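You operate a simulated robot arm through the tools that you are given. There is no shell and no other tool. Be economical: measure what you need, move in short steps, check, and stop when the job is done.

The job below is to be done with a simulated robot arm. You get a single attempt, and the scene is never put back.

## Task
Draw a cup of whey from vat 3 and swing it to SEAT.
Fine: wind the cup UP before swinging; leave the teal switch, the grey button and the ribbed cups.

Only the result counts: the job must be done as asked and must still hold three seconds after the hand-in. Knocking over, shifting, dropping, spilling or breaking anything else fails it.

## Robot
A 7-joint arm with a two-finger parallel gripper, fixed in place. Base frame: the origin is at the foot of the arm, x ahead of it, y to its left, z up. Lengths are in m, angles in degrees, forces in N, time in s.
With the tool pointing down near the work surface it reaches from about 0.3 to 0.7 m from the base axis. Its first joint turns from -66.0 to 66.0 degrees. Payload 1.57 kg.
The tool frame sits at the grasp point between the pads (the TCP): z along the fingers, y along the line on which they close. The tips reach 0.03 m beyond it. Largest opening 0.11 m; finger width 0.024, thickness 0.012; the body of the gripper, 0.048 by 0.112 m, starts 0.078 m behind the TCP.
Orientation is told as [roll, pitch, yaw] about the base's x, y, z axes, in that order, counted from this pose: with the fingers straight down and closing along the base's y, the tool's x points along the base's -x, its y along +y and its z along -z.

## Interface
- The arm moves only by the tool move_arm. Its argument "steps" is a list that holds one entry, the list of rows, each a list of 7 numbers: the turn, a rotation vector about the tool's x, y, z in degrees, then the shift along the tool's x, y, z in m, then the closure, from 0 (fully open) to 1 (shut). In form: [[[wx, wy, wz, dx, dy, dz, gripper], ...]]. A call has 1 to 8 rows; each row shifts and turns the commanded pose from where the row before left it, along the tool's axes as they then stand. Each row takes 0.2 s and may step no farther than 0.05 m and 8.6 degrees from the row before; otherwise, or with a gripper value out of range, the whole call is refused. A pose out of reach is approached as far as the arm can. The call stops where the force on the tool passes 40 N (or 10 N more than at its start, if that is more) or the arm is blocked; 0.2 s more then pass. The fingers move at their own pace (about 0.108 m/s each) and stop on an object; they squeeze with about 36 N. The grip force told is the motor's: it shows also when the fingers shut on nothing. Time passes only in rows, and 0.2 s behind the last, so rows that do not move let the fingers close. It gives the time, the measured TCP pose, the force on the tool (base axes), the opening and the grip force at its end, in the units of the frame above (readings bear some noise).
- Cameras (640 x 400 px; columns grow to the right, rows downward): "scene" is fixed at [0.1393, -0.3768, 1.4031]; the picture's right is [0.94, -0.35, 0.00], its down [-0.20, -0.54, -0.82] and it looks along [0.28, 0.77, -0.58] (base axes); focal length 214 px, centre (320, 200). "wrist" rides on the gripper at [-0.036, 0, -0.08] in the tool frame; the picture's right is [0.00, -1.00, 0.00], its down [0.97, 0.00, -0.24] and it looks along [0.24, 0.00, 0.97] (tool axes); focal length 218 px, centre (320, 200). There is no depth. A picture from a camera that has moved, and an enlarged one, comes with that camera's place and axes in the base frame and with its lens.
- capture(camera): a new picture of that camera. It takes no simulated time.
- inspect(camera, box): a new picture of the part [left, top, right, bottom] of that camera's present view, enlarged. It takes no simulated time.
- sign_off(): hands the job in; it is judged then, once.

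Work in short steps. Places have to be worked out from the pictures, the camera data and where the tool is seen: move nearer, look again, correct. Check each grasp and each placing, and mend what went wrong. You have 120 turns and 76 pictures in all, those below and enlarged ones among them. Open the gripper and draw the arm clear of the work before you hand the job in, unless the task says otherwise; then end with one line.

The tools are called after "Request:" as a command line: name --argument value ..., lists and objects as JSON in quotes. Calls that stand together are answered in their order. move_arm: Moves the arm, as the interface text tells. Its arguments: {"type":"object","properties":{"steps":{"type":"array","items":{"type":"array","items":{"type":"array","items":{"type":"number"}}}}},"required":["steps"]} The other tools are called the same way: capture (camera) takes a picture; inspect (camera, box) takes an enlarged picture of a part of a camera's view; sign_off () hands the job in.

At the start:

```text
t: 0.0
tool_pos: [0.3312, 0.1703, 1.1744]
tcp_rot: [0.0, 0.0, 0.0]
wrist_force: [1.0, 0.3, 0.6]
opening: 0.11
finger_force: 0.0
```

scene: 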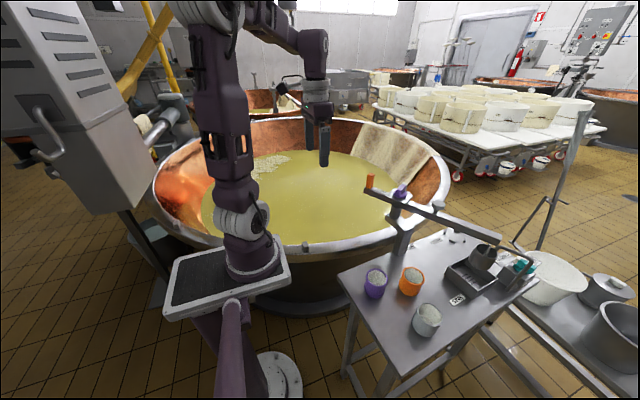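
wrist: 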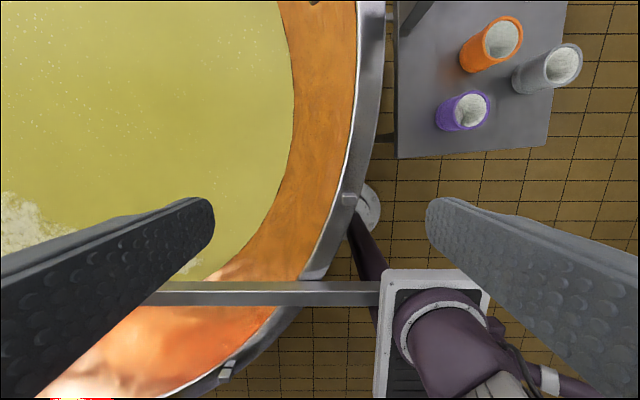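

The scene shows a big vat, a table with cups, and a swing-arm device on a post. I'll take enlarged views of the table and the device to read labels.

Request:
inspect --camera "scene" --box '[330, 160, 550, 350]'

Request:
inspect --camera "scene" --box '[340, 160, 460, 240]'

Request:
inspect --camera "scene" --box '[430, 220, 550, 310]'

```text
2.11 times, centred on (440, 255) of scene
camera zoom: at [0.1393, -0.3768, 1.4031], right [0.94, -0.35, 0.0], down [-0.2, -0.54, -0.82], along [0.28, 0.77, -0.58], focal length 452 px, centre (67, 84)
```

zoom: 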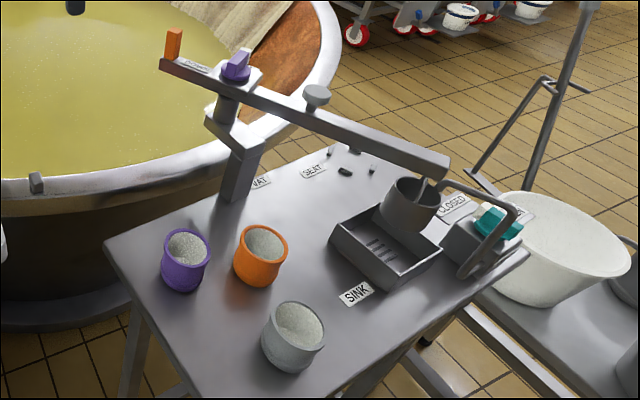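

```text
5.00 times, centred on (400, 200) of scene
camera zoom: at [0.1393, -0.3768, 1.4031], right [0.94, -0.35, 0.0], down [-0.2, -0.54, -0.82], along [0.28, 0.77, -0.58], focal length 1072 px, centre (-80, 200)
```

zoom: 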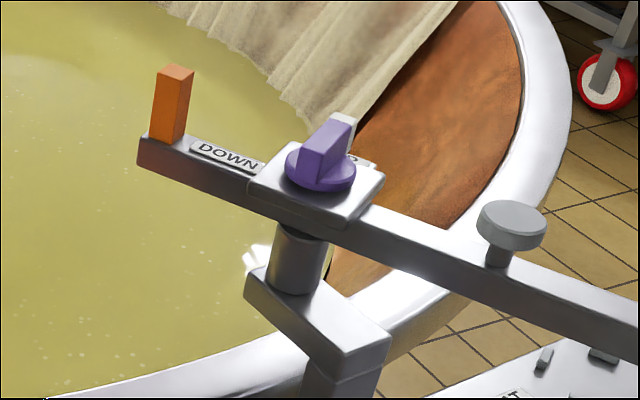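

```text
4.44 times, centred on (490, 265) of scene
camera zoom: at [0.1393, -0.3768, 1.4031], right [0.94, -0.35, 0.0], down [-0.2, -0.54, -0.82], along [0.28, 0.77, -0.58], focal length 953 px, centre (-436, -89)
```

zoom: 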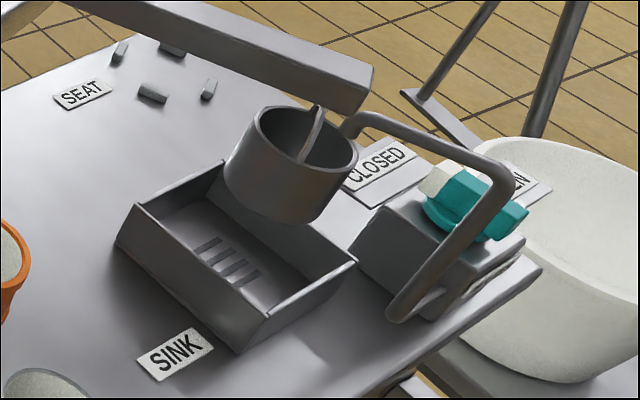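

The rig is a swing beam on a post: orange tail handle, purple DOWN/UP knob, grey button on the beam, cup over SINK now. I'll raise the hand and move ahead to view it from above.

Request:
move_arm --steps '[[[0, 0, 0, 0, -0.02, -0.04, 0], [0, 0, 0, -0.04, -0.02, -0.02, 0], [0, 0, 0, -0.04, -0.02, 0, 0], [0, 0, 0, -0.04, -0.02, 0, 0], [0, 0, 0, -0.03, -0.02, 0, 0]]]'

Request:
capture --camera "wrist"

Request:
capture --camera "scene"

```text
t: 1.2
tool_pos: [0.4842, 0.0708, 1.2344]
tcp_rot: [0.1, 0.0, -0.1]
wrist_force: [0.1, 0.3, -0.8]
opening: 0.1101
finger_force: 0.1
```

```text
70 pictures are left
camera wrist: at [0.5203, 0.071, 1.3155], right [0.0, -1.0, 0.0], down [-0.97, 0.0, 0.24], along [-0.24, 0.0, -0.97], focal length 218 px, centre (320, 200)
```

wrist: 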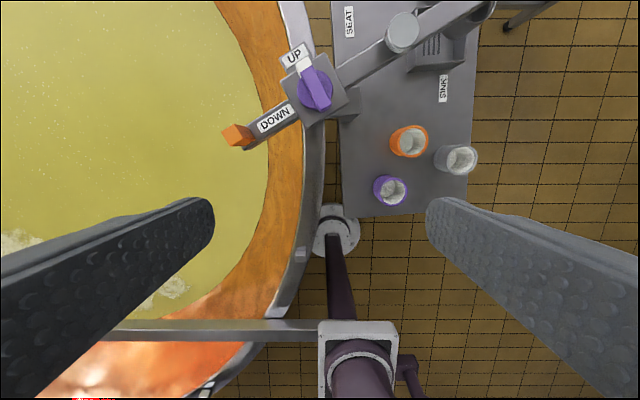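

```text
69 pictures are left
```

scene: 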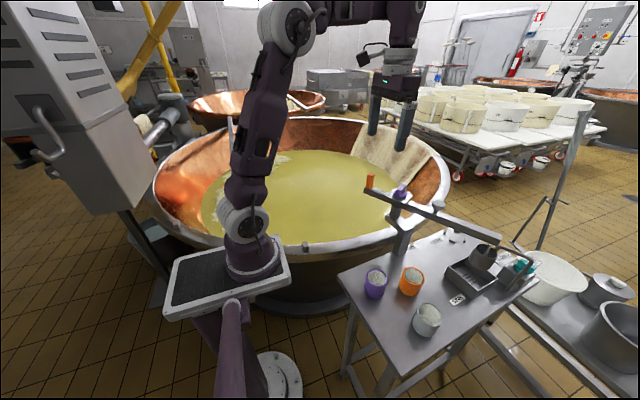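

The knob's white pointer stands at UP, at about (0.59, 0.08, 1.02); the handle is at about (0.53, 0.17). I'll move further ahead to see the VAT/SEAT marks and the cup from above.

Request:
move_arm --steps '[[[0, 0, 0, -0.04, -0.01, -0.02, 0], [0, 0, 0, -0.04, -0.01, -0.01, 0], [0, 0, 0, -0.04, -0.01, 0, 0], [0, 0, 0, -0.03, -0.01, 0, 0]]]'

Request:
capture --camera "wrist"

```text
t: 2.2
tool_pos: [0.564, 0.0399, 1.2473]
tcp_rot: [-0.1, 0.2, -0.1]
wrist_force: [0.5, -0.5, 0.3]
opening: 0.1102
finger_force: 0.1
out of reach, approached as far as the arm can: row 2, 3, 4
```

```text
68 pictures are left
camera wrist: at [0.5995, 0.0392, 1.3282], right [0.0, -1.0, 0.0], down [-0.97, 0.0, 0.24], along [-0.24, 0.0, -0.97], focal length 218 px, centre (320, 200)
```

wrist: 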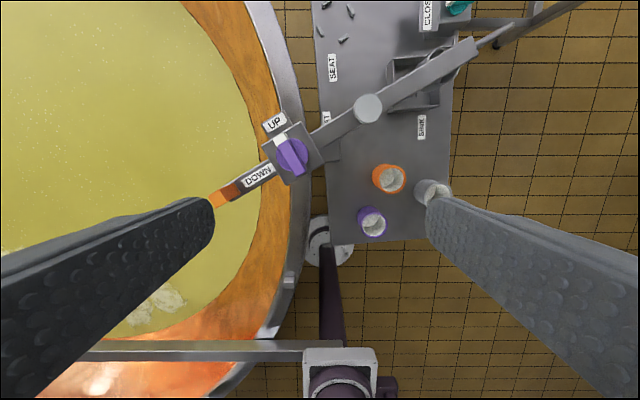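

Geometry so far: pivot ≈ (0.583, 0.078), beam at −60° with radius ≈ 0.28, SEAT pegs at ≈ −16°, handle top ≈ (0.53, 0.167, 1.054). I'll turn the hand to yaw −60 to close tangentially on the handle, backing slightly.

Request:
move_arm --steps '[[[0, 0, 0, 0.03, 0.04, 0, 0], [0, 0, 8.5, 0, 0, 0, 0], [0, 0, 8.5, 0, 0, 0, 0], [0, 0, 8.5, 0, 0, 0, 0], [0, 0, 8.5, 0, 0, 0, 0], [0, 0, 8.5, 0, 0, 0, 0], [0, 0, 8.5, 0, 0, 0, 0], [0, 0, 8.5, 0, 0, 0, 0]]]'

Request:
capture --camera "wrist"

```text
t: 4.0
tool_pos: [0.5333, 0.0794, 1.2476]
tcp_rot: [-0.1, 0.0, -59.8]
wrist_force: [-0.2, 0.3, -0.2]
opening: 0.1099
finger_force: 0.0
```

```text
67 pictures are left
camera wrist: at [0.5526, 0.0484, 1.3292], right [-0.86, -0.5, 0.0], down [-0.49, 0.84, 0.24], along [-0.12, 0.21, -0.97], focal length 218 px, centre (320, 200)
```

wrist: 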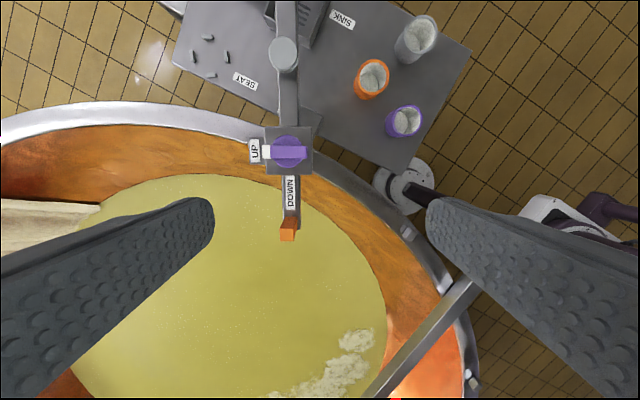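

The hand is aligned with the beam. Handle judged at (0.531, 0.170), top 1.054. I'll move over it and descend to z ≈ 1.11, then look.

Request:
move_arm --steps '[[[0, 0, 0, 0.04, 0.0215, 0, 0], [0, 0, 0, 0.0397, 0.0215, 0, 0], [0, 0, 0, 0, 0, 0.045, 0], [0, 0, 0, 0, 0, 0.045, 0], [0, 0, 0, 0, 0, 0.04, 0]]]'

Request:
capture --camera "wrist"

Request:
inspect --camera "scene" --box '[340, 120, 460, 240]'

```text
t: 5.2
tool_pos: [0.5294, 0.174, 1.1172]
tcp_rot: [0.0, 0.0, -59.5]
wrist_force: [0.0, 0.7, 0.6]
opening: 0.11
finger_force: 0.0
```

```text
66 pictures are left
camera wrist: at [0.5476, 0.1421, 1.1978], right [-0.86, -0.51, 0.0], down [-0.49, 0.84, 0.24], along [-0.12, 0.21, -0.97], focal length 218 px, centre (320, 200)
```

wrist: 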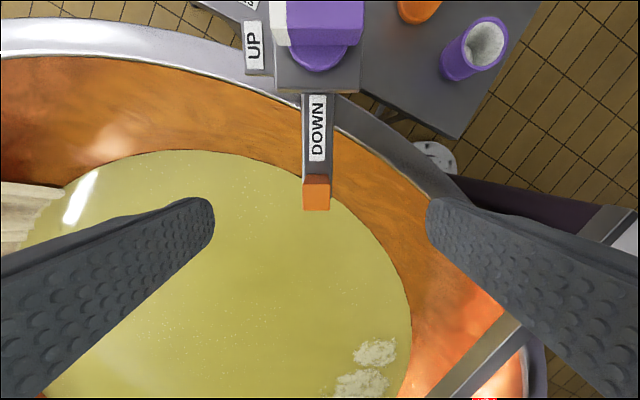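

```text
3.33 times, centred on (400, 180) of scene
camera zoom: at [0.1393, -0.3768, 1.4031], right [0.94, -0.35, 0.0], down [-0.2, -0.54, -0.82], along [0.28, 0.77, -0.58], focal length 715 px, centre (53, 267)
```

zoom: 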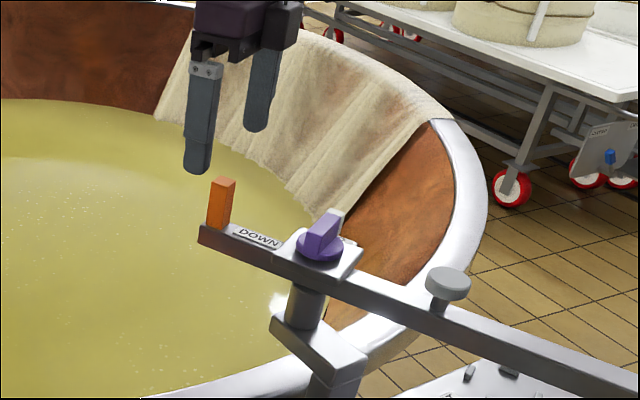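

The handle lies under the grasp axis, centred between fingers. Descend to z ≈ 1.04 and close.

Request:
move_arm --steps '[[[0, 0, 0, 0, 0, 0.04, 0], [0, 0, 0, 0, 0.002, 0.036, 0], [0, 0, 0, 0, 0, 0, 0.5], [0, 0, 0, 0, 0, 0, 1], [0, 0, 0, 0, 0, 0, 1], [0, 0, 0, 0, 0, 0, 1]]]'

Request:
capture --camera "wrist"

```text
t: 6.6
tool_pos: [0.5313, 0.173, 1.0415]
tcp_rot: [0.0, 0.1, -59.5]
wrist_force: [1.3, 0.8, -6.3]
opening: 0.0209
finger_force: 33.9
```

```text
64 pictures are left
camera wrist: at [0.5503, 0.1415, 1.1216], right [-0.86, -0.51, 0.0], down [-0.49, 0.84, 0.24], along [-0.12, 0.21, -0.97], focal length 218 px, centre (320, 200)
```

wrist: 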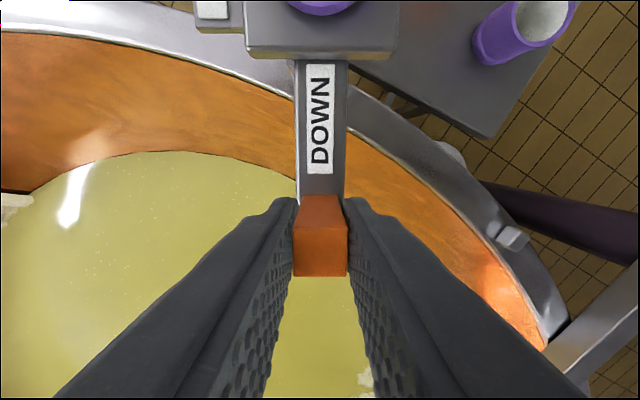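

Handle gripped (opening 0.021). I'll swing a first small arc counter-clockwise (3×5°) and check resistance.

Request:
move_arm --steps '[[[0, 0, -5, -0.0004, -0.0095, 0, 1], [0, 0, -5, -0.0004, -0.0095, 0, 1], [0, 0, -5, -0.0004, -0.0095, 0, 1]]]'

Request:
capture --camera "scene"

```text
t: 7.4
tool_pos: [0.5083, 0.1559, 1.0404]
tcp_rot: [-0.2, 0.1, -44.4]
wrist_force: [-7.3, 6.3, -23.8]
opening: 0.0209
finger_force: 34.3
```

```text
63 pictures are left
```

scene: 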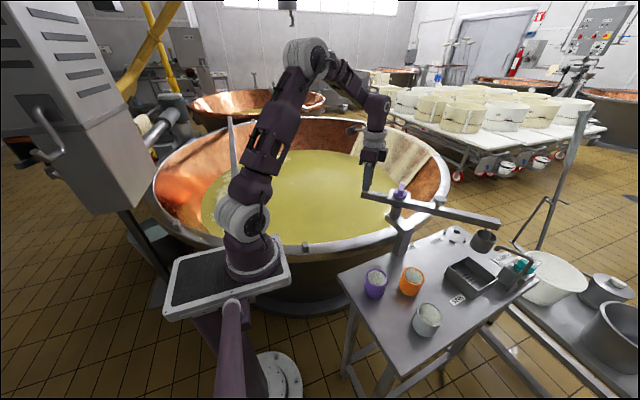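

Swing works and the cup clears the sink; vertical force has crept to −24 N, so I'll relieve by a millimetre down and slightly outward, and see the trend.

Request:
move_arm --steps '[[[0, 0, 0, 0.0005, 0, 0.001, 1]]]'

Request:
inspect --camera "scene" --box '[340, 120, 540, 260]'

```text
t: 7.8
tool_pos: [0.5095, 0.1536, 1.041]
tcp_rot: [-0.1, 0.1, -44.6]
wrist_force: [-6.7, 6.0, -19.5]
opening: 0.021
finger_force: 34.0
```

```text
2.86 times, centred on (440, 190) of scene
camera zoom: at [0.1394, -0.3766, 1.4032], right [0.94, -0.35, 0.0], down [-0.2, -0.54, -0.82], along [0.28, 0.77, -0.58], focal length 613 px, centre (-23, 229)
```

zoom: 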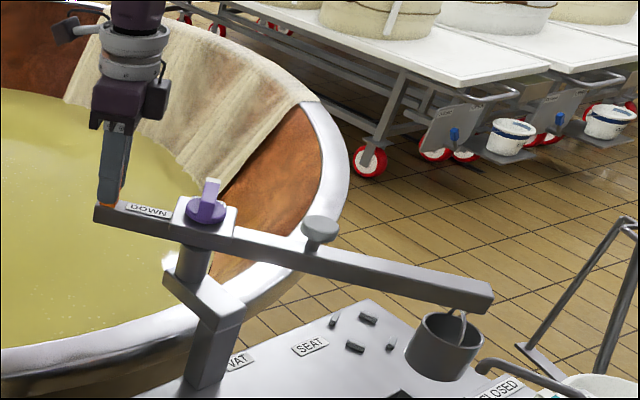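

Relief goes the right way; I'll lower 3 mm more while continuing 25° of arc toward SEAT.

Request:
move_arm --steps '[[[0, 0, 0, 0.001, 0, 0.003, 1], [0, 0, -5, -0.0004, -0.0095, 0, 1], [0, 0, -5, -0.0004, -0.0095, 0, 1], [0, 0, -5, -0.0004, -0.0095, 0, 1], [0, 0, -5, -0.0004, -0.0095, 0, 1], [0, 0, -5, -0.0004, -0.0095, 0, 1]]]'

Request:
inspect --camera "scene" --box '[340, 120, 540, 260]'

```text
t: 9.2
tool_pos: [0.4847, 0.1139, 1.0383]
tcp_rot: [0.2, -0.2, -19.6]
wrist_force: [8.7, -1.9, 19.4]
opening: 0.0209
finger_force: 34.3
```

```text
2.86 times, centred on (440, 190) of scene
camera zoom: at [0.1392, -0.3769, 1.4031], right [0.94, -0.35, 0.0], down [-0.2, -0.54, -0.82], along [0.28, 0.77, -0.58], focal length 613 px, centre (-23, 229)
```

zoom: 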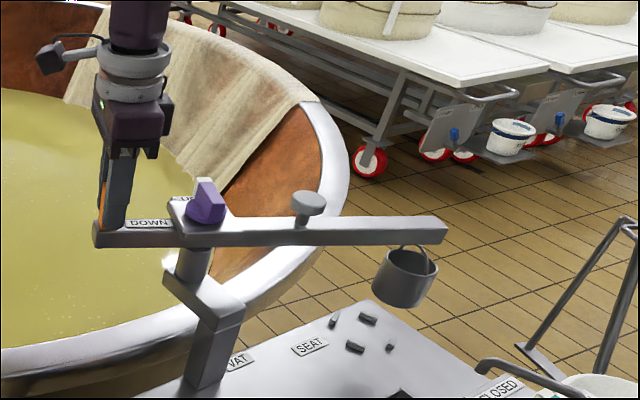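

Cup is near SEAT angle, hanging well above the pegs. Forces now reversed (+19 N up), so I'll rise 2 mm, move 1 mm inward and continue the arc another 42° toward the vat.

Request:
move_arm --steps '[[[0, 0, 0, -0.001, 0, -0.002, 1], [0, 0, -6, -0.0006, -0.0114, 0, 1], [0, 0, -6, -0.0006, -0.0114, 0, 1], [0, 0, -6, -0.0006, -0.0114, 0, 1], [0, 0, -6, -0.0006, -0.0114, 0, 1], [0, 0, -6, -0.0006, -0.0114, 0, 1], [0, 0, -6, -0.0006, -0.0114, 0, 1], [0, 0, -6, -0.0006, -0.0114, 0, 1]]]'

Request:
capture --camera "scene"

```text
t: 11.0
tool_pos: [0.4861, 0.036, 1.0395]
tcp_rot: [-0.1, 0.1, 22.4]
wrist_force: [-3.0, -0.8, -29.4]
opening: 0.0209
finger_force: 34.2
```

```text
60 pictures are left
```

scene: 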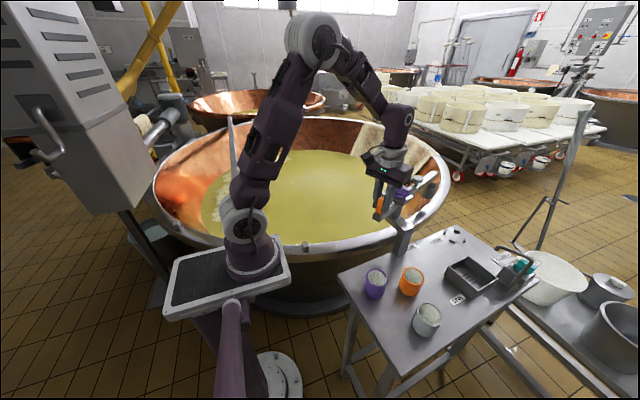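

The beam is now at +22° and still turning freely; vertical force −29, so I lower 1 mm and continue in the arc.

Request:
move_arm --steps '[[[0, 0, 0, 0, 0, 0.0012, 1], [0, 0, -6, -0.0006, -0.0114, 0, 1], [0, 0, -6, -0.0006, -0.0114, 0, 1], [0, 0, -6, -0.0006, -0.0114, 0, 1], [0, 0, -6, -0.0006, -0.0114, 0, 1]]]'

```text
t: 12.2
tool_pos: [0.5125, -0.0013, 1.0389]
tcp_rot: [-0.1, -0.1, 46.6]
wrist_force: [-3.8, -1.6, 13.2]
opening: 0.0208
finger_force: 34.4
```

Tracking well at +46.6°. Continue another 42° towards ~88°.

Request:
move_arm --steps '[[[0, 0, 0, 0, 0, -0.0005, 1], [0, 0, -6, -0.0006, -0.0114, 0, 1], [0, 0, -6, -0.0006, -0.0114, 0, 1], [0, 0, -6, -0.0006, -0.0114, 0, 1], [0, 0, -6, -0.0006, -0.0114, 0, 1], [0, 0, -6, -0.0006, -0.0114, 0, 1]]]'

Request:
capture --camera "scene"

Request:
capture --camera "wrist"

```text
t: 13.6
tool_pos: [0.5618, -0.0279, 1.0382]
tcp_rot: [0.0, 0.1, 76.5]
wrist_force: [-2.2, -2.0, 8.2]
opening: 0.0208
finger_force: 33.8
```

```text
59 pictures are left
```

scene: 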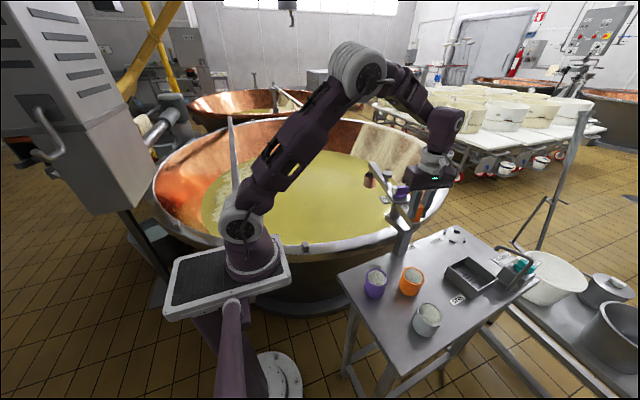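

```text
58 pictures are left
camera wrist: at [0.5705, 0.0066, 1.1203], right [0.97, -0.23, 0.0], down [-0.23, -0.94, 0.24], along [-0.06, -0.23, -0.97], focal length 218 px, centre (320, 200)
```

wrist: 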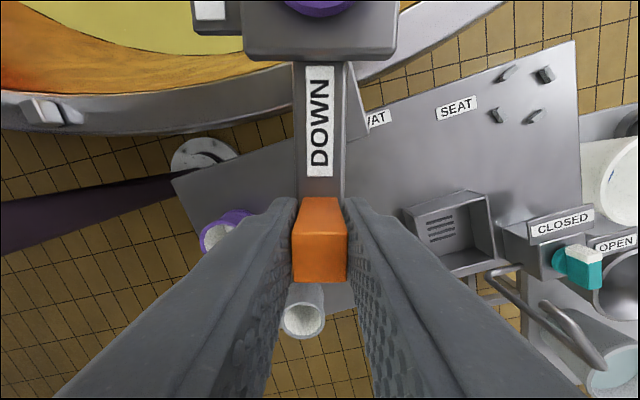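

Cup hangs over the vat liquid. Continue about 15° more for good clearance from the rim, then view.

Request:
move_arm --steps '[[[0, 0, -5, -0.0004, -0.0095, 0, 1], [0, 0, -5, -0.0004, -0.0095, 0, 1], [0, 0, -5, -0.0004, -0.0095, 0, 1], [0, 0, 0, 0, 0, 0, 1]]]'

Request:
inspect --camera "scene" --box '[320, 120, 480, 240]'

```text
t: 14.6
tool_pos: [0.5903, -0.0313, 1.0383]
tcp_rot: [0.0, 0.1, 91.5]
wrist_force: [3.6, 1.1, 14.6]
opening: 0.0212
finger_force: 34.2
```

```text
3.33 times, centred on (400, 180) of scene
camera zoom: at [0.1392, -0.3768, 1.4032], right [0.94, -0.35, 0.0], down [-0.2, -0.54, -0.82], along [0.28, 0.77, -0.58], focal length 715 px, centre (53, 267)
```

zoom: 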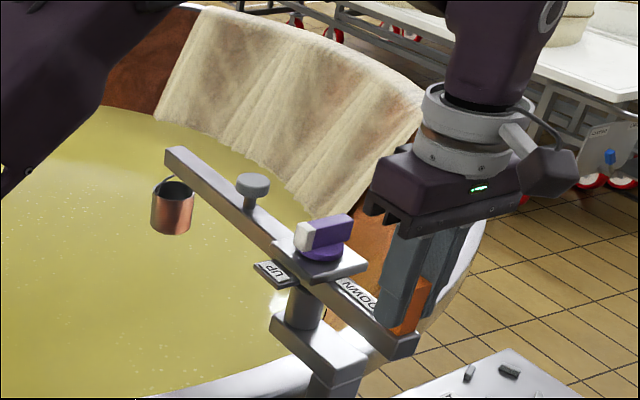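

Cup hangs over the whey at 91.5°. Release the handle, rise to ~1.14 and begin turning back toward yaw 0 for the knob.

Request:
move_arm --steps '[[[0, 0, 0, 0, 0, 0, 0], [0, 0, 0, 0, 0, 0, 0], [0, 0, 0, 0, 0, 0, 0], [0, 0, 0, 0, 0, -0.05, 0], [0, 0, 0, 0, 0, -0.05, 0], [0, 0, 8.5, -0.05, 0, 0, 0]]]'

Request:
move_arm --steps '[[[0, 0, 8.5, 0, 0, 0, 0], [0, 0, 8.5, 0, 0, 0, 0], [0, 0, 8.5, 0, 0, 0, 0], [0, 0, 8.5, 0, 0, 0, 0], [0, 0, 8.5, 0, 0, 0, 0], [0, 0, 8.5, 0, 0, 0, 0], [0, 0, 8.5, 0, 0, 0, 0], [0, 0, 8.5, 0, 0, 0, 0]]]'

```text
t: 16.0
tool_pos: [0.5865, 0.0194, 1.1385]
tcp_rot: [0.0, 0.0, 82.9]
wrist_force: [-1.0, -0.1, 0.3]
opening: 0.1102
finger_force: 0.0
```

```text
t: 17.8
tool_pos: [0.5879, 0.0204, 1.1392]
tcp_rot: [-0.1, 0.0, 14.9]
wrist_force: [0.3, -0.5, -0.6]
opening: 0.1102
finger_force: 0.0
```

Finish the turn to yaw ≈ 1.5 and move over the knob at (0.587, 0.078), then look.

Request:
move_arm --steps '[[[0, 0, 6.7, 0, 0, 0, 0], [0, 0, 6.7, 0, 0, 0, 0], [0, 0, 0, 0, 0.029, 0, 0], [0, 0, 0, 0, 0.0286, 0, 0]]]'

Request:
capture --camera "wrist"

Request:
inspect --camera "scene" --box '[320, 120, 480, 240]'

```text
t: 18.8
tool_pos: [0.5883, 0.0763, 1.1377]
tcp_rot: [0.0, -0.1, 1.5]
wrist_force: [-1.4, -0.2, 0.4]
opening: 0.1102
finger_force: 0.1
```

```text
56 pictures are left
camera wrist: at [0.6238, 0.0758, 1.2188], right [0.03, -1.0, 0.0], down [-0.97, -0.03, 0.24], along [-0.24, -0.01, -0.97], focal length 218 px, centre (320, 200)
```

wrist: 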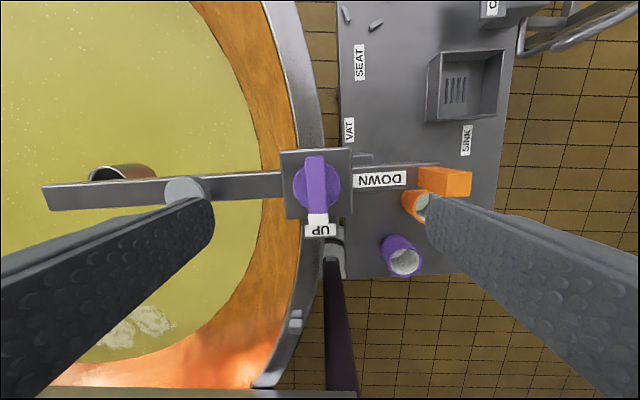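

```text
3.33 times, centred on (400, 180) of scene
camera zoom: at [0.1393, -0.3768, 1.4031], right [0.94, -0.35, 0.0], down [-0.2, -0.54, -0.82], along [0.28, 0.77, -0.58], focal length 715 px, centre (53, 267)
```

zoom: 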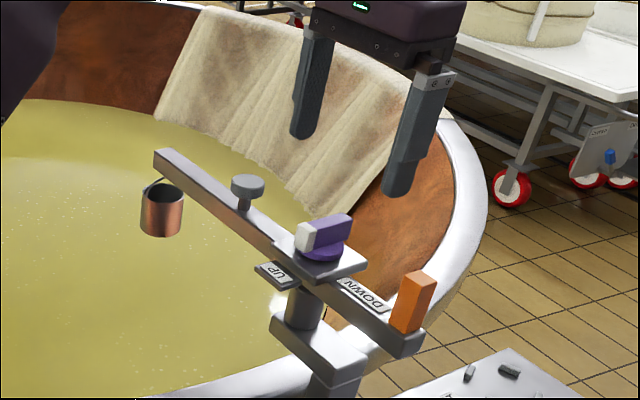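

Knob bar centred near (0.588, 0.079), top about 1.036; beam settled ≈ 94°. Turn 2.6° to match, descend to TCP 1.048, and close.

Request:
move_arm --steps '[[[0, 0, -2.6, 0, 0.0015, 0.03, 0], [0, 0, 0, 0, 0, 0.03, 0], [0, 0, 0, 0, 0, 0.03, 0], [0, 0, 0, 0, 0, 0, 0.6], [0, 0, 0, 0, 0, 0, 1], [0, 0, 0, 0, 0, 0, 1], [0, 0, 0, 0, 0, 0, 1]]]'

Request:
capture --camera "wrist"

Request:
inspect --camera "scene" --box '[320, 120, 480, 240]'

```text
t: 20.4
tool_pos: [0.5874, 0.0776, 1.0495]
tcp_rot: [0.1, -0.1, 4.2]
wrist_force: [-1.0, 0.0, -6.0]
opening: 0.0425
finger_force: 44.5
```

```text
54 pictures are left
camera wrist: at [0.6241, 0.0801, 1.1313], right [0.07, -1.0, 0.0], down [-0.97, -0.07, 0.24], along [-0.24, -0.02, -0.97], focal length 218 px, centre (320, 200)
```

wrist: 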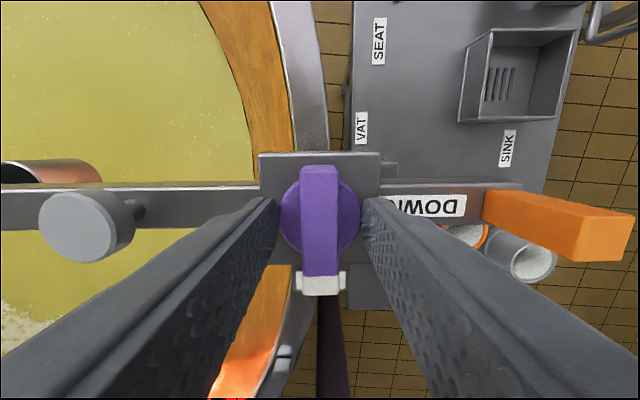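

```text
3.33 times, centred on (400, 180) of scene
camera zoom: at [0.1394, -0.3768, 1.4031], right [0.94, -0.35, 0.0], down [-0.2, -0.54, -0.82], along [0.28, 0.77, -0.58], focal length 715 px, centre (53, 267)
```

zoom: 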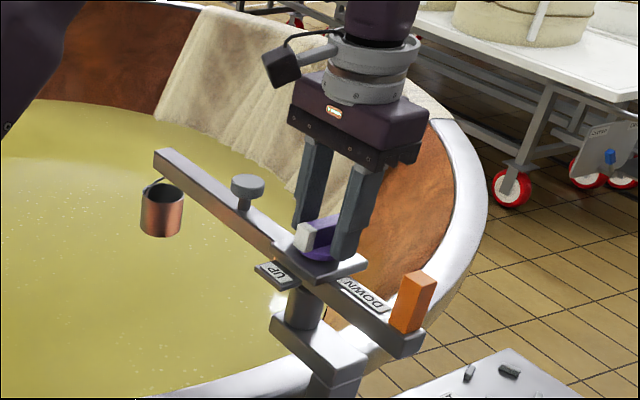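

The fingers closed on the disc (0.0425) rather than the bar. Open, rise 10 mm and re-close on the bar.

Request:
move_arm --steps '[[[0, 0, 0, 0, 0, 0, 0.3], [0, 0, 0, 0, 0, 0, 0.3], [0, 0, 0, 0, 0, -0.01, 0.3], [0, 0, 0, 0, 0, 0, 1], [0, 0, 0, 0, 0, 0, 1], [0, 0, 0, 0, 0, 0, 1]]]'

Request:
capture --camera "wrist"

```text
t: 21.8
tool_pos: [0.5884, 0.0782, 1.0609]
tcp_rot: [-0.1, 0.0, 4.3]
wrist_force: [1.0, -1.6, 0.5]
opening: 0.0163
finger_force: 31.5
```

```text
52 pictures are left
camera wrist: at [0.6239, 0.0801, 1.1418], right [0.07, -1.0, 0.0], down [-0.97, -0.07, 0.24], along [-0.24, -0.02, -0.97], focal length 218 px, centre (320, 200)
```

wrist: 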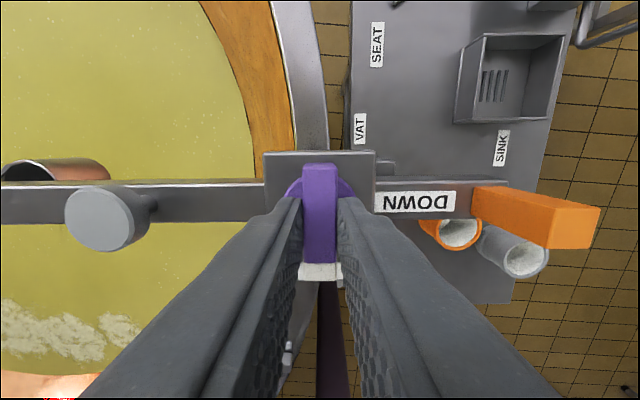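

Bar gripped (0.016). The DOWN mark lies 90° counter-clockwise of UP; turn 16° first and watch whether the beam stays.

Request:
move_arm --steps '[[[0, 0, -8, 0, 0, 0, 1], [0, 0, -8, 0, 0, 0, 1], [0, 0, -8, 0, 0, 0, 1]]]'

Request:
inspect --camera "scene" --box '[320, 120, 480, 240]'

```text
t: 22.6
tool_pos: [0.5886, 0.078, 1.0592]
tcp_rot: [0.0, 0.0, 28.2]
wrist_force: [-1.3, 0.7, 9.6]
opening: 0.027
finger_force: 37.2
```

```text
3.33 times, centred on (400, 180) of scene
camera zoom: at [0.1391, -0.3768, 1.4031], right [0.94, -0.35, 0.0], down [-0.2, -0.54, -0.82], along [0.28, 0.77, -0.58], focal length 715 px, centre (53, 267)
```

zoom: 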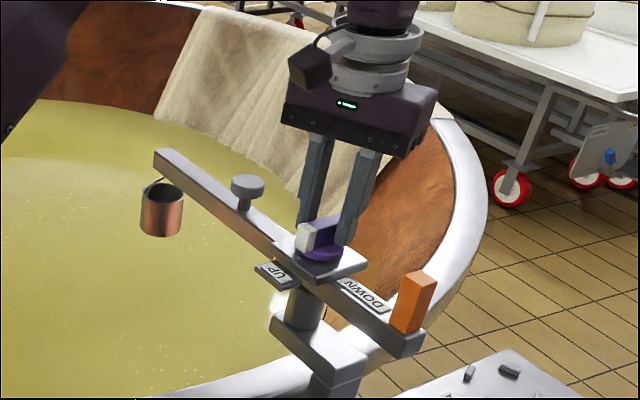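

The opening widened to 0.027: the knob may not have turned. Look closely.

Request:
capture --camera "wrist"

```text
50 pictures are left
camera wrist: at [0.6196, 0.0945, 1.1409], right [0.47, -0.88, 0.0], down [-0.86, -0.46, 0.24], along [-0.21, -0.11, -0.97], focal length 218 px, centre (320, 200)
```

wrist: 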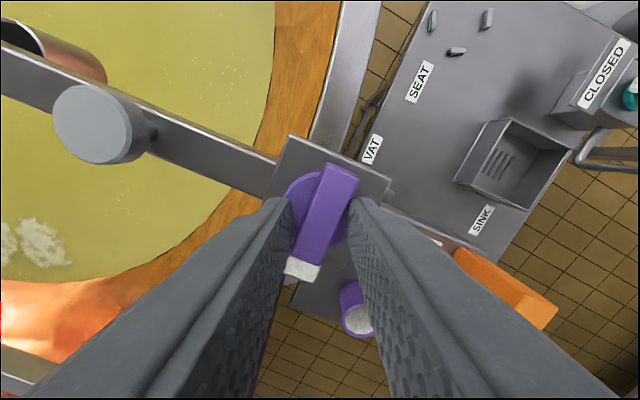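

The bar hardly turned; either stiff or that is a stop. I'll go back to aligned, then try a small turn the other way to learn which.

Request:
move_arm --steps '[[[0, 0, 8, 0, 0, 0, 1], [0, 0, 8, 0, 0, 0, 1], [0, 0, 8, 0, 0, 0, 1], [0, 0, 0, 0, 0, 0, 1]]]'

Request:
move_arm --steps '[[[0, 0, 6, 0, 0, 0, 1], [0, 0, 6, 0, 0, 0, 1]]]'

Request:
capture --camera "wrist"

```text
t: 23.6
tool_pos: [0.5887, 0.0799, 1.0582]
tcp_rot: [0.1, -0.1, 4.0]
wrist_force: [1.1, -2.2, -1.1]
opening: 0.0159
finger_force: 31.0
```

```text
t: 24.2
tool_pos: [0.5878, 0.0783, 1.0591]
tcp_rot: [-0.1, 0.0, -8.0]
wrist_force: [4.2, -4.6, 2.7]
opening: 0.016
finger_force: 31.0
```

```text
49 pictures are left
camera wrist: at [0.624, 0.0724, 1.1401], right [-0.14, -0.99, 0.0], down [-0.96, 0.13, 0.24], along [-0.24, 0.03, -0.97], focal length 218 px, centre (320, 200)
```

wrist: 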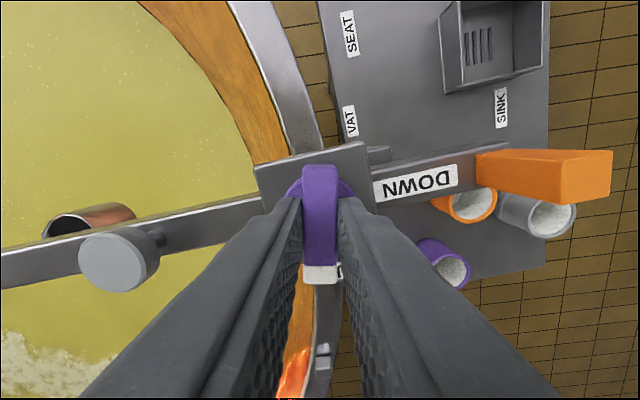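

The knob turns freely clockwise, the beam staying put — so CW is toward DOWN (about 270°). Continue CW and watch the cup.

Request:
move_arm --steps '[[[0, 0, 8, 0, 0, 0, 1], [0, 0, 8, 0, 0, 0, 1], [0, 0, 8, 0, 0, 0, 1], [0, 0, 8, 0, 0, 0, 1], [0, 0, 8, 0, 0, 0, 1]]]'

Request:
capture --camera "wrist"

Request:
inspect --camera "scene" --box '[320, 120, 480, 240]'

```text
t: 25.4
tool_pos: [0.5889, 0.0772, 1.0587]
tcp_rot: [0.0, 0.0, -48.0]
wrist_force: [3.7, -12.8, -2.7]
opening: 0.0157
finger_force: 31.5
```

```text
48 pictures are left
camera wrist: at [0.6122, 0.0502, 1.1401], right [-0.74, -0.67, 0.0], down [-0.65, 0.72, 0.24], along [-0.16, 0.18, -0.97], focal length 218 px, centre (320, 200)
```

wrist: 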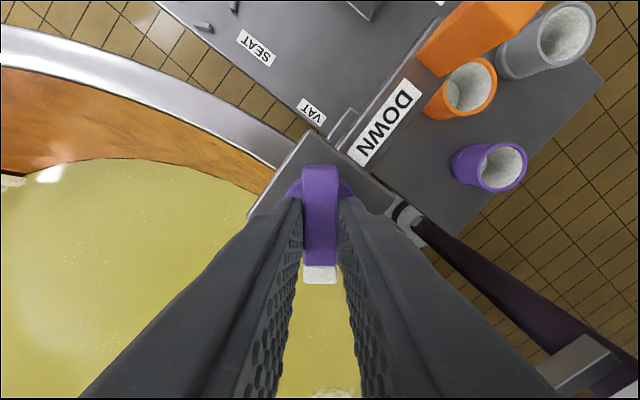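

```text
3.33 times, centred on (400, 180) of scene
camera zoom: at [0.1394, -0.3772, 1.403], right [0.94, -0.35, 0.0], down [-0.2, -0.54, -0.82], along [0.28, 0.77, -0.58], focal length 715 px, centre (53, 267)
```

zoom: 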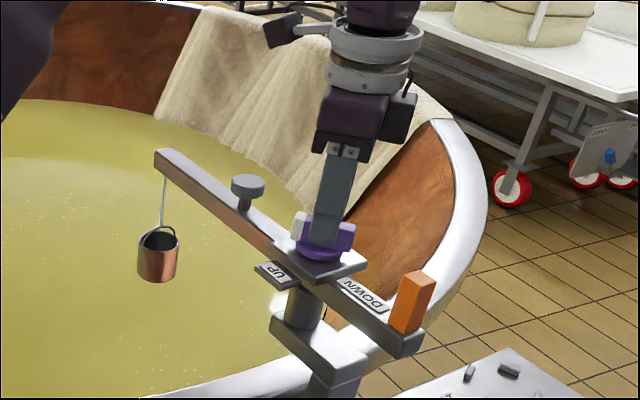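

The cup is being let down on its cord. Continue CW to about yaw −88.

Request:
move_arm --steps '[[[0, 0, 8, 0, 0, 0, 1], [0, 0, 8, 0, 0, 0, 1], [0, 0, 8, 0, 0, 0, 1], [0, 0, 8, 0, 0, 0, 1], [0, 0, 8, 0, 0, 0, 1]]]'

Request:
inspect --camera "scene" --box '[320, 120, 480, 240]'

```text
t: 26.6
tool_pos: [0.5863, 0.0772, 1.0585]
tcp_rot: [-0.1, -0.1, -88.0]
wrist_force: [3.1, -18.9, -4.6]
opening: 0.016
finger_force: 31.5
```

```text
3.33 times, centred on (400, 180) of scene
camera zoom: at [0.1394, -0.3774, 1.403], right [0.94, -0.35, 0.0], down [-0.2, -0.54, -0.82], along [0.28, 0.77, -0.58], focal length 715 px, centre (53, 267)
```

zoom: 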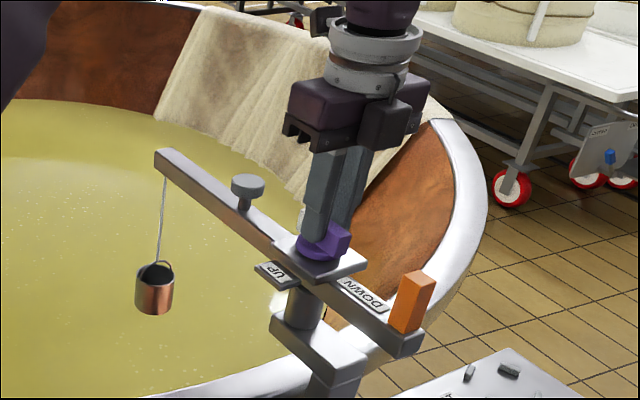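

Cup has come down ~0.1 m. Regrip: release, rise 5 cm, and turn the hand back 180°.

Request:
move_arm --steps '[[[0, 0, 0, 0, 0, 0, 0.4], [0, 0, 0, 0, 0, 0, 0.4], [0, 0, 0, 0, 0, -0.05, 0.4], [0, 0, -8.57, 0, 0, 0, 0.4], [0, 0, -8.57, 0, 0, 0, 0.4], [0, 0, -8.57, 0, 0, 0, 0.4], [0, 0, -8.57, 0, 0, 0, 0.4], [0, 0, -8.57, 0, 0, 0, 0.4]]]'

Request:
move_arm --steps '[[[0, 0, -8.57, 0, 0, 0, 0.4], [0, 0, -8.57, 0, 0, 0, 0.4], [0, 0, -8.57, 0, 0, 0, 0.4], [0, 0, -8.57, 0, 0, 0, 0.4], [0, 0, -8.57, 0, 0, 0, 0.4], [0, 0, -8.57, 0, 0, 0, 0.4], [0, 0, -8.57, 0, 0, 0, 0.4], [0, 0, -8.57, 0, 0, 0, 0.4]]]'

Request:
move_arm --steps '[[[0, 0, -8.57, 0, 0, 0, 0.4], [0, 0, -8.57, 0, 0, 0, 0.4], [0, 0, -8.57, 0, 0, 0, 0.4], [0, 0, -8.57, 0, 0, 0, 0.4], [0, 0, -8.57, 0, 0, 0, 0.4], [0, 0, -8.57, 0, 0, 0, 0.4], [0, 0, -8.57, 0, 0, 0, 0.4], [0, 0, -8.57, 0, 0, 0, 0.4]]]'

Request:
capture --camera "wrist"

Request:
inspect --camera "scene" --box '[320, 120, 480, 240]'

```text
t: 28.4
tool_pos: [0.5883, 0.0793, 1.1086]
tcp_rot: [0.0, 0.0, -44.7]
wrist_force: [0.5, 0.4, 0.0]
opening: 0.066
finger_force: 0.1
```

```text
t: 30.2
tool_pos: [0.5859, 0.0789, 1.1082]
tcp_rot: [-0.1, 0.0, 23.7]
wrist_force: [0.4, 0.3, 0.7]
opening: 0.066
finger_force: 0.1
```

```text
t: 32.0
tool_pos: [0.5885, 0.0788, 1.1097]
tcp_rot: [-0.1, 0.1, 92.3]
wrist_force: [-0.4, -0.1, -0.2]
opening: 0.0661
finger_force: 0.0
```

```text
45 pictures are left
camera wrist: at [0.5864, 0.1138, 1.1902], right [1.0, 0.04, 0.0], down [0.04, -0.97, 0.24], along [0.01, -0.24, -0.97], focal length 218 px, centre (320, 200)
```

wrist: 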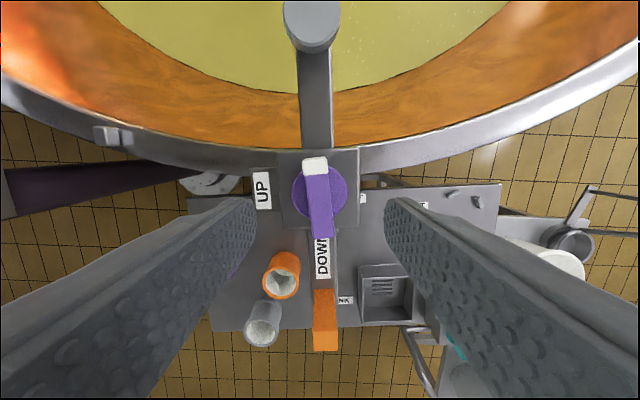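

```text
3.33 times, centred on (400, 180) of scene
camera zoom: at [0.1393, -0.3768, 1.4031], right [0.94, -0.35, 0.0], down [-0.2, -0.54, -0.82], along [0.28, 0.77, -0.58], focal length 715 px, centre (53, 267)
```

zoom: 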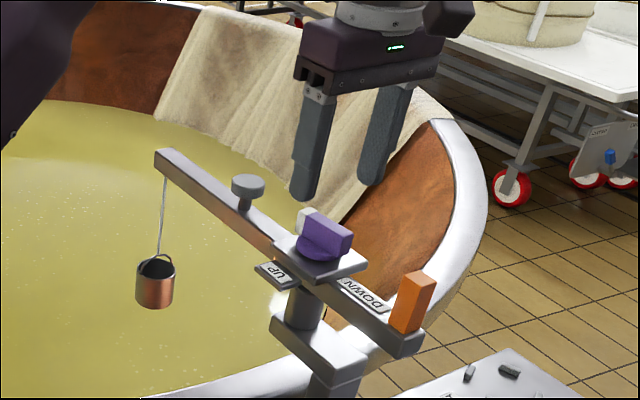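

The knob holds its place (crept ~5° back). Align +5°, descend 5 cm, and regrip.

Request:
move_arm --steps '[[[0, 0, -4, 0, 0, 0.025, 0.4], [0, 0, 0, 0, 0, 0.025, 0.4], [0, 0, 0, 0, 0, 0, 1], [0, 0, 0, 0, 0, 0, 1], [0, 0, 0, 0, 0, 0, 1]]]'

Request:
move_arm --steps '[[[0, 0, 8, 0, 0, 0, 1], [0, 0, 8, 0, 0, 0, 1], [0, 0, 8, 0, 0, 0, 1], [0, 0, 8, 0, 0, 0, 1], [0, 0, 8, 0, 0, 0, 1]]]'

Request:
inspect --camera "scene" --box '[320, 120, 480, 240]'

```text
t: 33.2
tool_pos: [0.5869, 0.0802, 1.0592]
tcp_rot: [0.2, -0.1, 96.3]
wrist_force: [-11.7, 0.0, -2.9]
opening: 0.0159
finger_force: 31.5
```

```text
t: 34.4
tool_pos: [0.5885, 0.0795, 1.0593]
tcp_rot: [0.0, -0.1, 56.1]
wrist_force: [6.5, 9.3, -9.5]
opening: 0.0158
finger_force: 30.7
```

```text
3.33 times, centred on (400, 180) of scene
camera zoom: at [0.1396, -0.3765, 1.4032], right [0.94, -0.35, 0.0], down [-0.2, -0.54, -0.82], along [0.28, 0.77, -0.58], focal length 715 px, centre (53, 267)
```

zoom: 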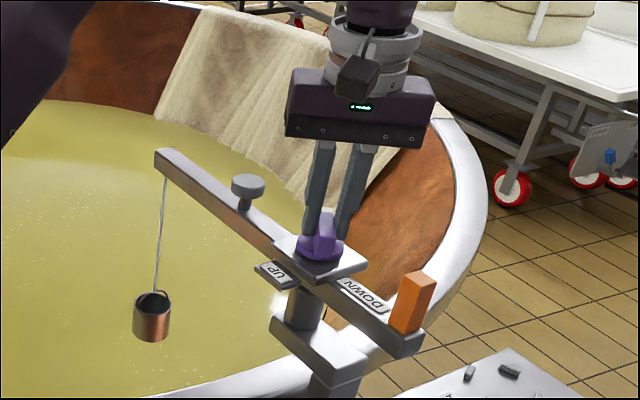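

Cup keeps descending. Another 48° CW, watching for contact with the whey.

Request:
move_arm --steps '[[[0, 0, 8, 0, 0, 0, 1], [0, 0, 8, 0, 0, 0, 1], [0, 0, 8, 0, 0, 0, 1], [0, 0, 8, 0, 0, 0, 1], [0, 0, 8, 0, 0, 0, 1], [0, 0, 8, 0, 0, 0, 1]]]'

Request:
inspect --camera "scene" --box '[320, 140, 480, 260]'

```text
t: 35.8
tool_pos: [0.5873, 0.079, 1.0601]
tcp_rot: [0.0, 0.0, 8.0]
wrist_force: [13.0, 6.7, -2.9]
opening: 0.016
finger_force: 31.0
```

```text
3.33 times, centred on (400, 200) of scene
camera zoom: at [0.1397, -0.3766, 1.4031], right [0.94, -0.35, 0.0], down [-0.2, -0.54, -0.82], along [0.28, 0.77, -0.58], focal length 715 px, centre (53, 200)
```

zoom: 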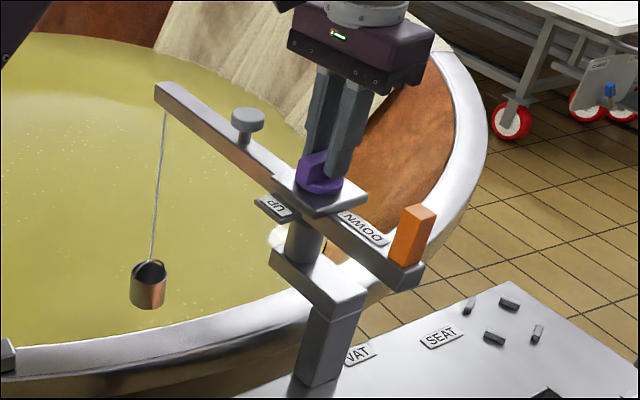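

Continue another 48° CW.

Request:
move_arm --steps '[[[0, 0, 8, 0, 0, 0, 1], [0, 0, 8, 0, 0, 0, 1], [0, 0, 8, 0, 0, 0, 1], [0, 0, 8, 0, 0, 0, 1], [0, 0, 8, 0, 0, 0, 1], [0, 0, 8, 0, 0, 0, 1]]]'

Request:
inspect --camera "scene" --box '[320, 140, 480, 260]'

Request:
capture --camera "wrist"

```text
t: 37.2
tool_pos: [0.5885, 0.0771, 1.059]
tcp_rot: [0.0, -0.1, -40.1]
wrist_force: [16.1, -11.8, 6.9]
opening: 0.0157
finger_force: 31.1
```

```text
3.33 times, centred on (400, 200) of scene
camera zoom: at [0.1396, -0.3772, 1.403], right [0.94, -0.35, 0.0], down [-0.2, -0.54, -0.82], along [0.28, 0.77, -0.58], focal length 715 px, centre (53, 200)
```

zoom: 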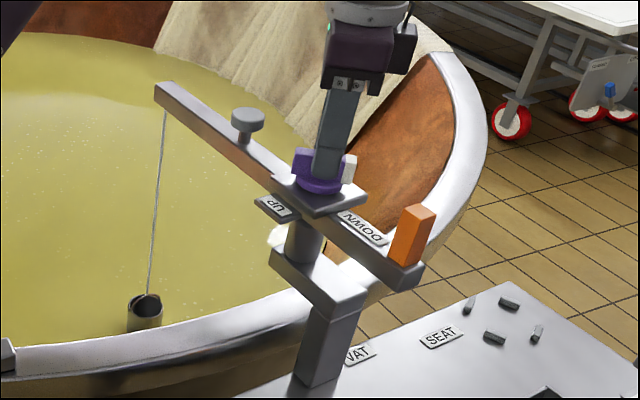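

```text
40 pictures are left
camera wrist: at [0.616, 0.0537, 1.1405], right [-0.64, -0.77, 0.0], down [-0.74, 0.63, 0.24], along [-0.18, 0.15, -0.97], focal length 218 px, centre (320, 200)
```

wrist: 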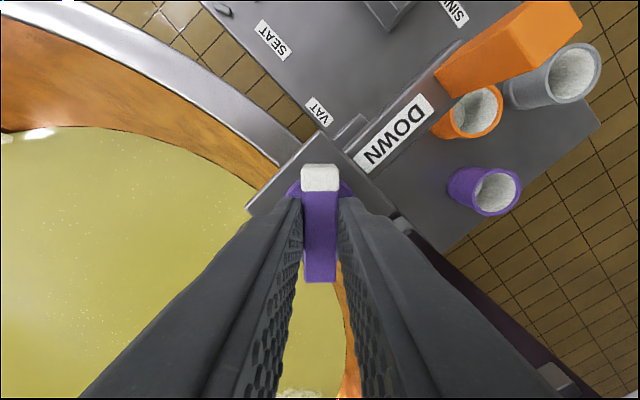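

The cup is entering the whey. Continue CW up to the DOWN mark (~yaw −86).

Request:
move_arm --steps '[[[0, 0, 8, 0, 0, 0, 1], [0, 0, 8, 0, 0, 0, 1], [0, 0, 8, 0, 0, 0, 1], [0, 0, 8, 0, 0, 0, 1], [0, 0, 8, 0, 0, 0, 1]]]'

Request:
inspect --camera "scene" --box '[320, 140, 480, 260]'

Request:
capture --camera "wrist"

```text
t: 38.4
tool_pos: [0.5866, 0.0769, 1.0593]
tcp_rot: [-0.1, -0.2, -80.0]
wrist_force: [8.9, -20.0, 7.8]
opening: 0.0159
finger_force: 31.6
```

```text
3.33 times, centred on (400, 200) of scene
camera zoom: at [0.1394, -0.3775, 1.4029], right [0.94, -0.35, 0.0], down [-0.2, -0.54, -0.82], along [0.28, 0.77, -0.58], focal length 715 px, centre (53, 200)
```

zoom: 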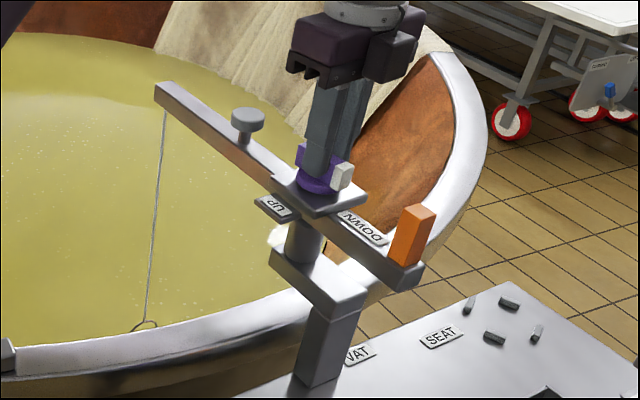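

```text
38 pictures are left
camera wrist: at [0.594, 0.0412, 1.1405], right [-0.98, -0.17, 0.0], down [-0.17, 0.96, 0.24], along [-0.04, 0.23, -0.97], focal length 218 px, centre (320, 200)
```

wrist: 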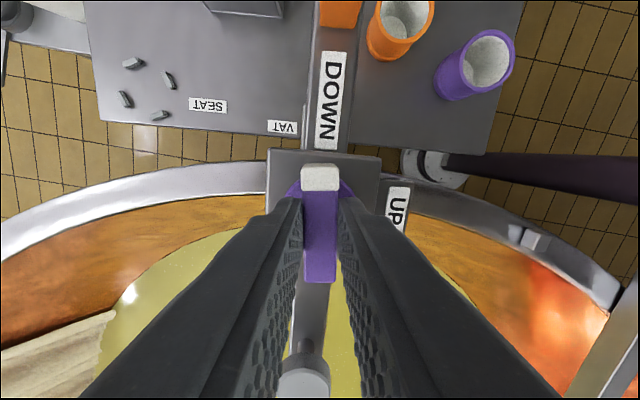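

The cup is submerged. Turn the last 6° to the DOWN mark and wait for it to fill.

Request:
move_arm --steps '[[[0, 0, 5, 0, 0, 0, 1], [0, 0, 0, 0, 0, 0, 1], [0, 0, 0, 0, 0, 0, 1], [0, 0, 0, 0, 0, 0, 1], [0, 0, 0, 0, 0, 0, 1], [0, 0, 0, 0, 0, 0, 1], [0, 0, 0, 0, 0, 0, 1], [0, 0, 0, 0, 0, 0, 1]]]'

Request:
move_arm --steps '[[[0, 0, 0, 0, 0, 0, 1], [0, 0, 0, 0, 0, 0, 1], [0, 0, 0, 0, 0, 0, 1], [0, 0, 0, 0, 0, 0, 1], [0, 0, 0, 0, 0, 0, 1], [0, 0, 0, 0, 0, 0, 1], [0, 0, 0, 0, 0, 0, 1], [0, 0, 0, 0, 0, 0, 1]]]'

Request:
inspect --camera "scene" --box '[320, 140, 480, 260]'

```text
t: 40.2
tool_pos: [0.5864, 0.0774, 1.0588]
tcp_rot: [0.0, -0.1, -84.8]
wrist_force: [7.1, -23.0, 5.0]
opening: 0.0159
finger_force: 31.0
```

```text
t: 42.0
tool_pos: [0.5871, 0.0774, 1.0596]
tcp_rot: [0.0, -0.2, -84.8]
wrist_force: [3.5, -24.0, 3.2]
opening: 0.0158
finger_force: 31.8
```

```text
3.33 times, centred on (400, 200) of scene
camera zoom: at [0.1393, -0.3775, 1.4029], right [0.94, -0.35, 0.0], down [-0.2, -0.54, -0.82], along [0.28, 0.77, -0.58], focal length 715 px, centre (53, 200)
```

zoom: 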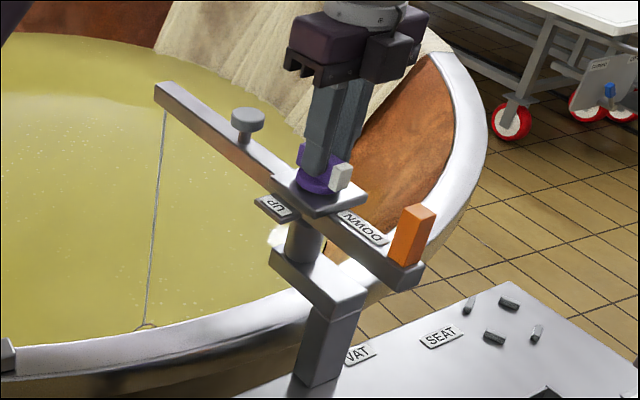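

Cup has been under for several seconds. Now wind UP: turn CCW 8°/row.

Request:
move_arm --steps '[[[0, 0, -8, -0.0005, 0, 0, 1], [0, 0, -8, 0, 0, 0, 1], [0, 0, -8, 0, 0, 0, 1], [0, 0, -8, 0, 0, 0, 1], [0, 0, -8, 0, 0, 0, 1], [0, 0, -8, 0, 0, 0, 1], [0, 0, -8, 0, 0, 0, 1], [0, 0, -8, 0, 0, 0, 1]]]'

Request:
inspect --camera "scene" --box '[320, 140, 480, 260]'

```text
t: 43.8
tool_pos: [0.5886, 0.0769, 1.0594]
tcp_rot: [0.0, -0.1, -20.7]
wrist_force: [13.5, -15.1, 12.8]
opening: 0.0159
finger_force: 32.0
```

```text
3.33 times, centred on (400, 200) of scene
camera zoom: at [0.1394, -0.3773, 1.403], right [0.94, -0.35, 0.0], down [-0.2, -0.54, -0.82], along [0.28, 0.77, -0.58], focal length 715 px, centre (53, 200)
```

zoom: 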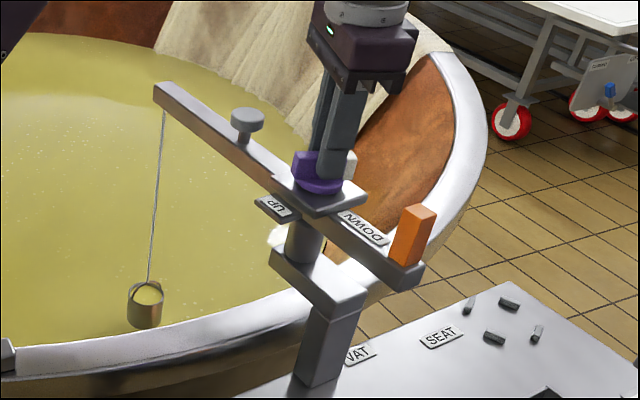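

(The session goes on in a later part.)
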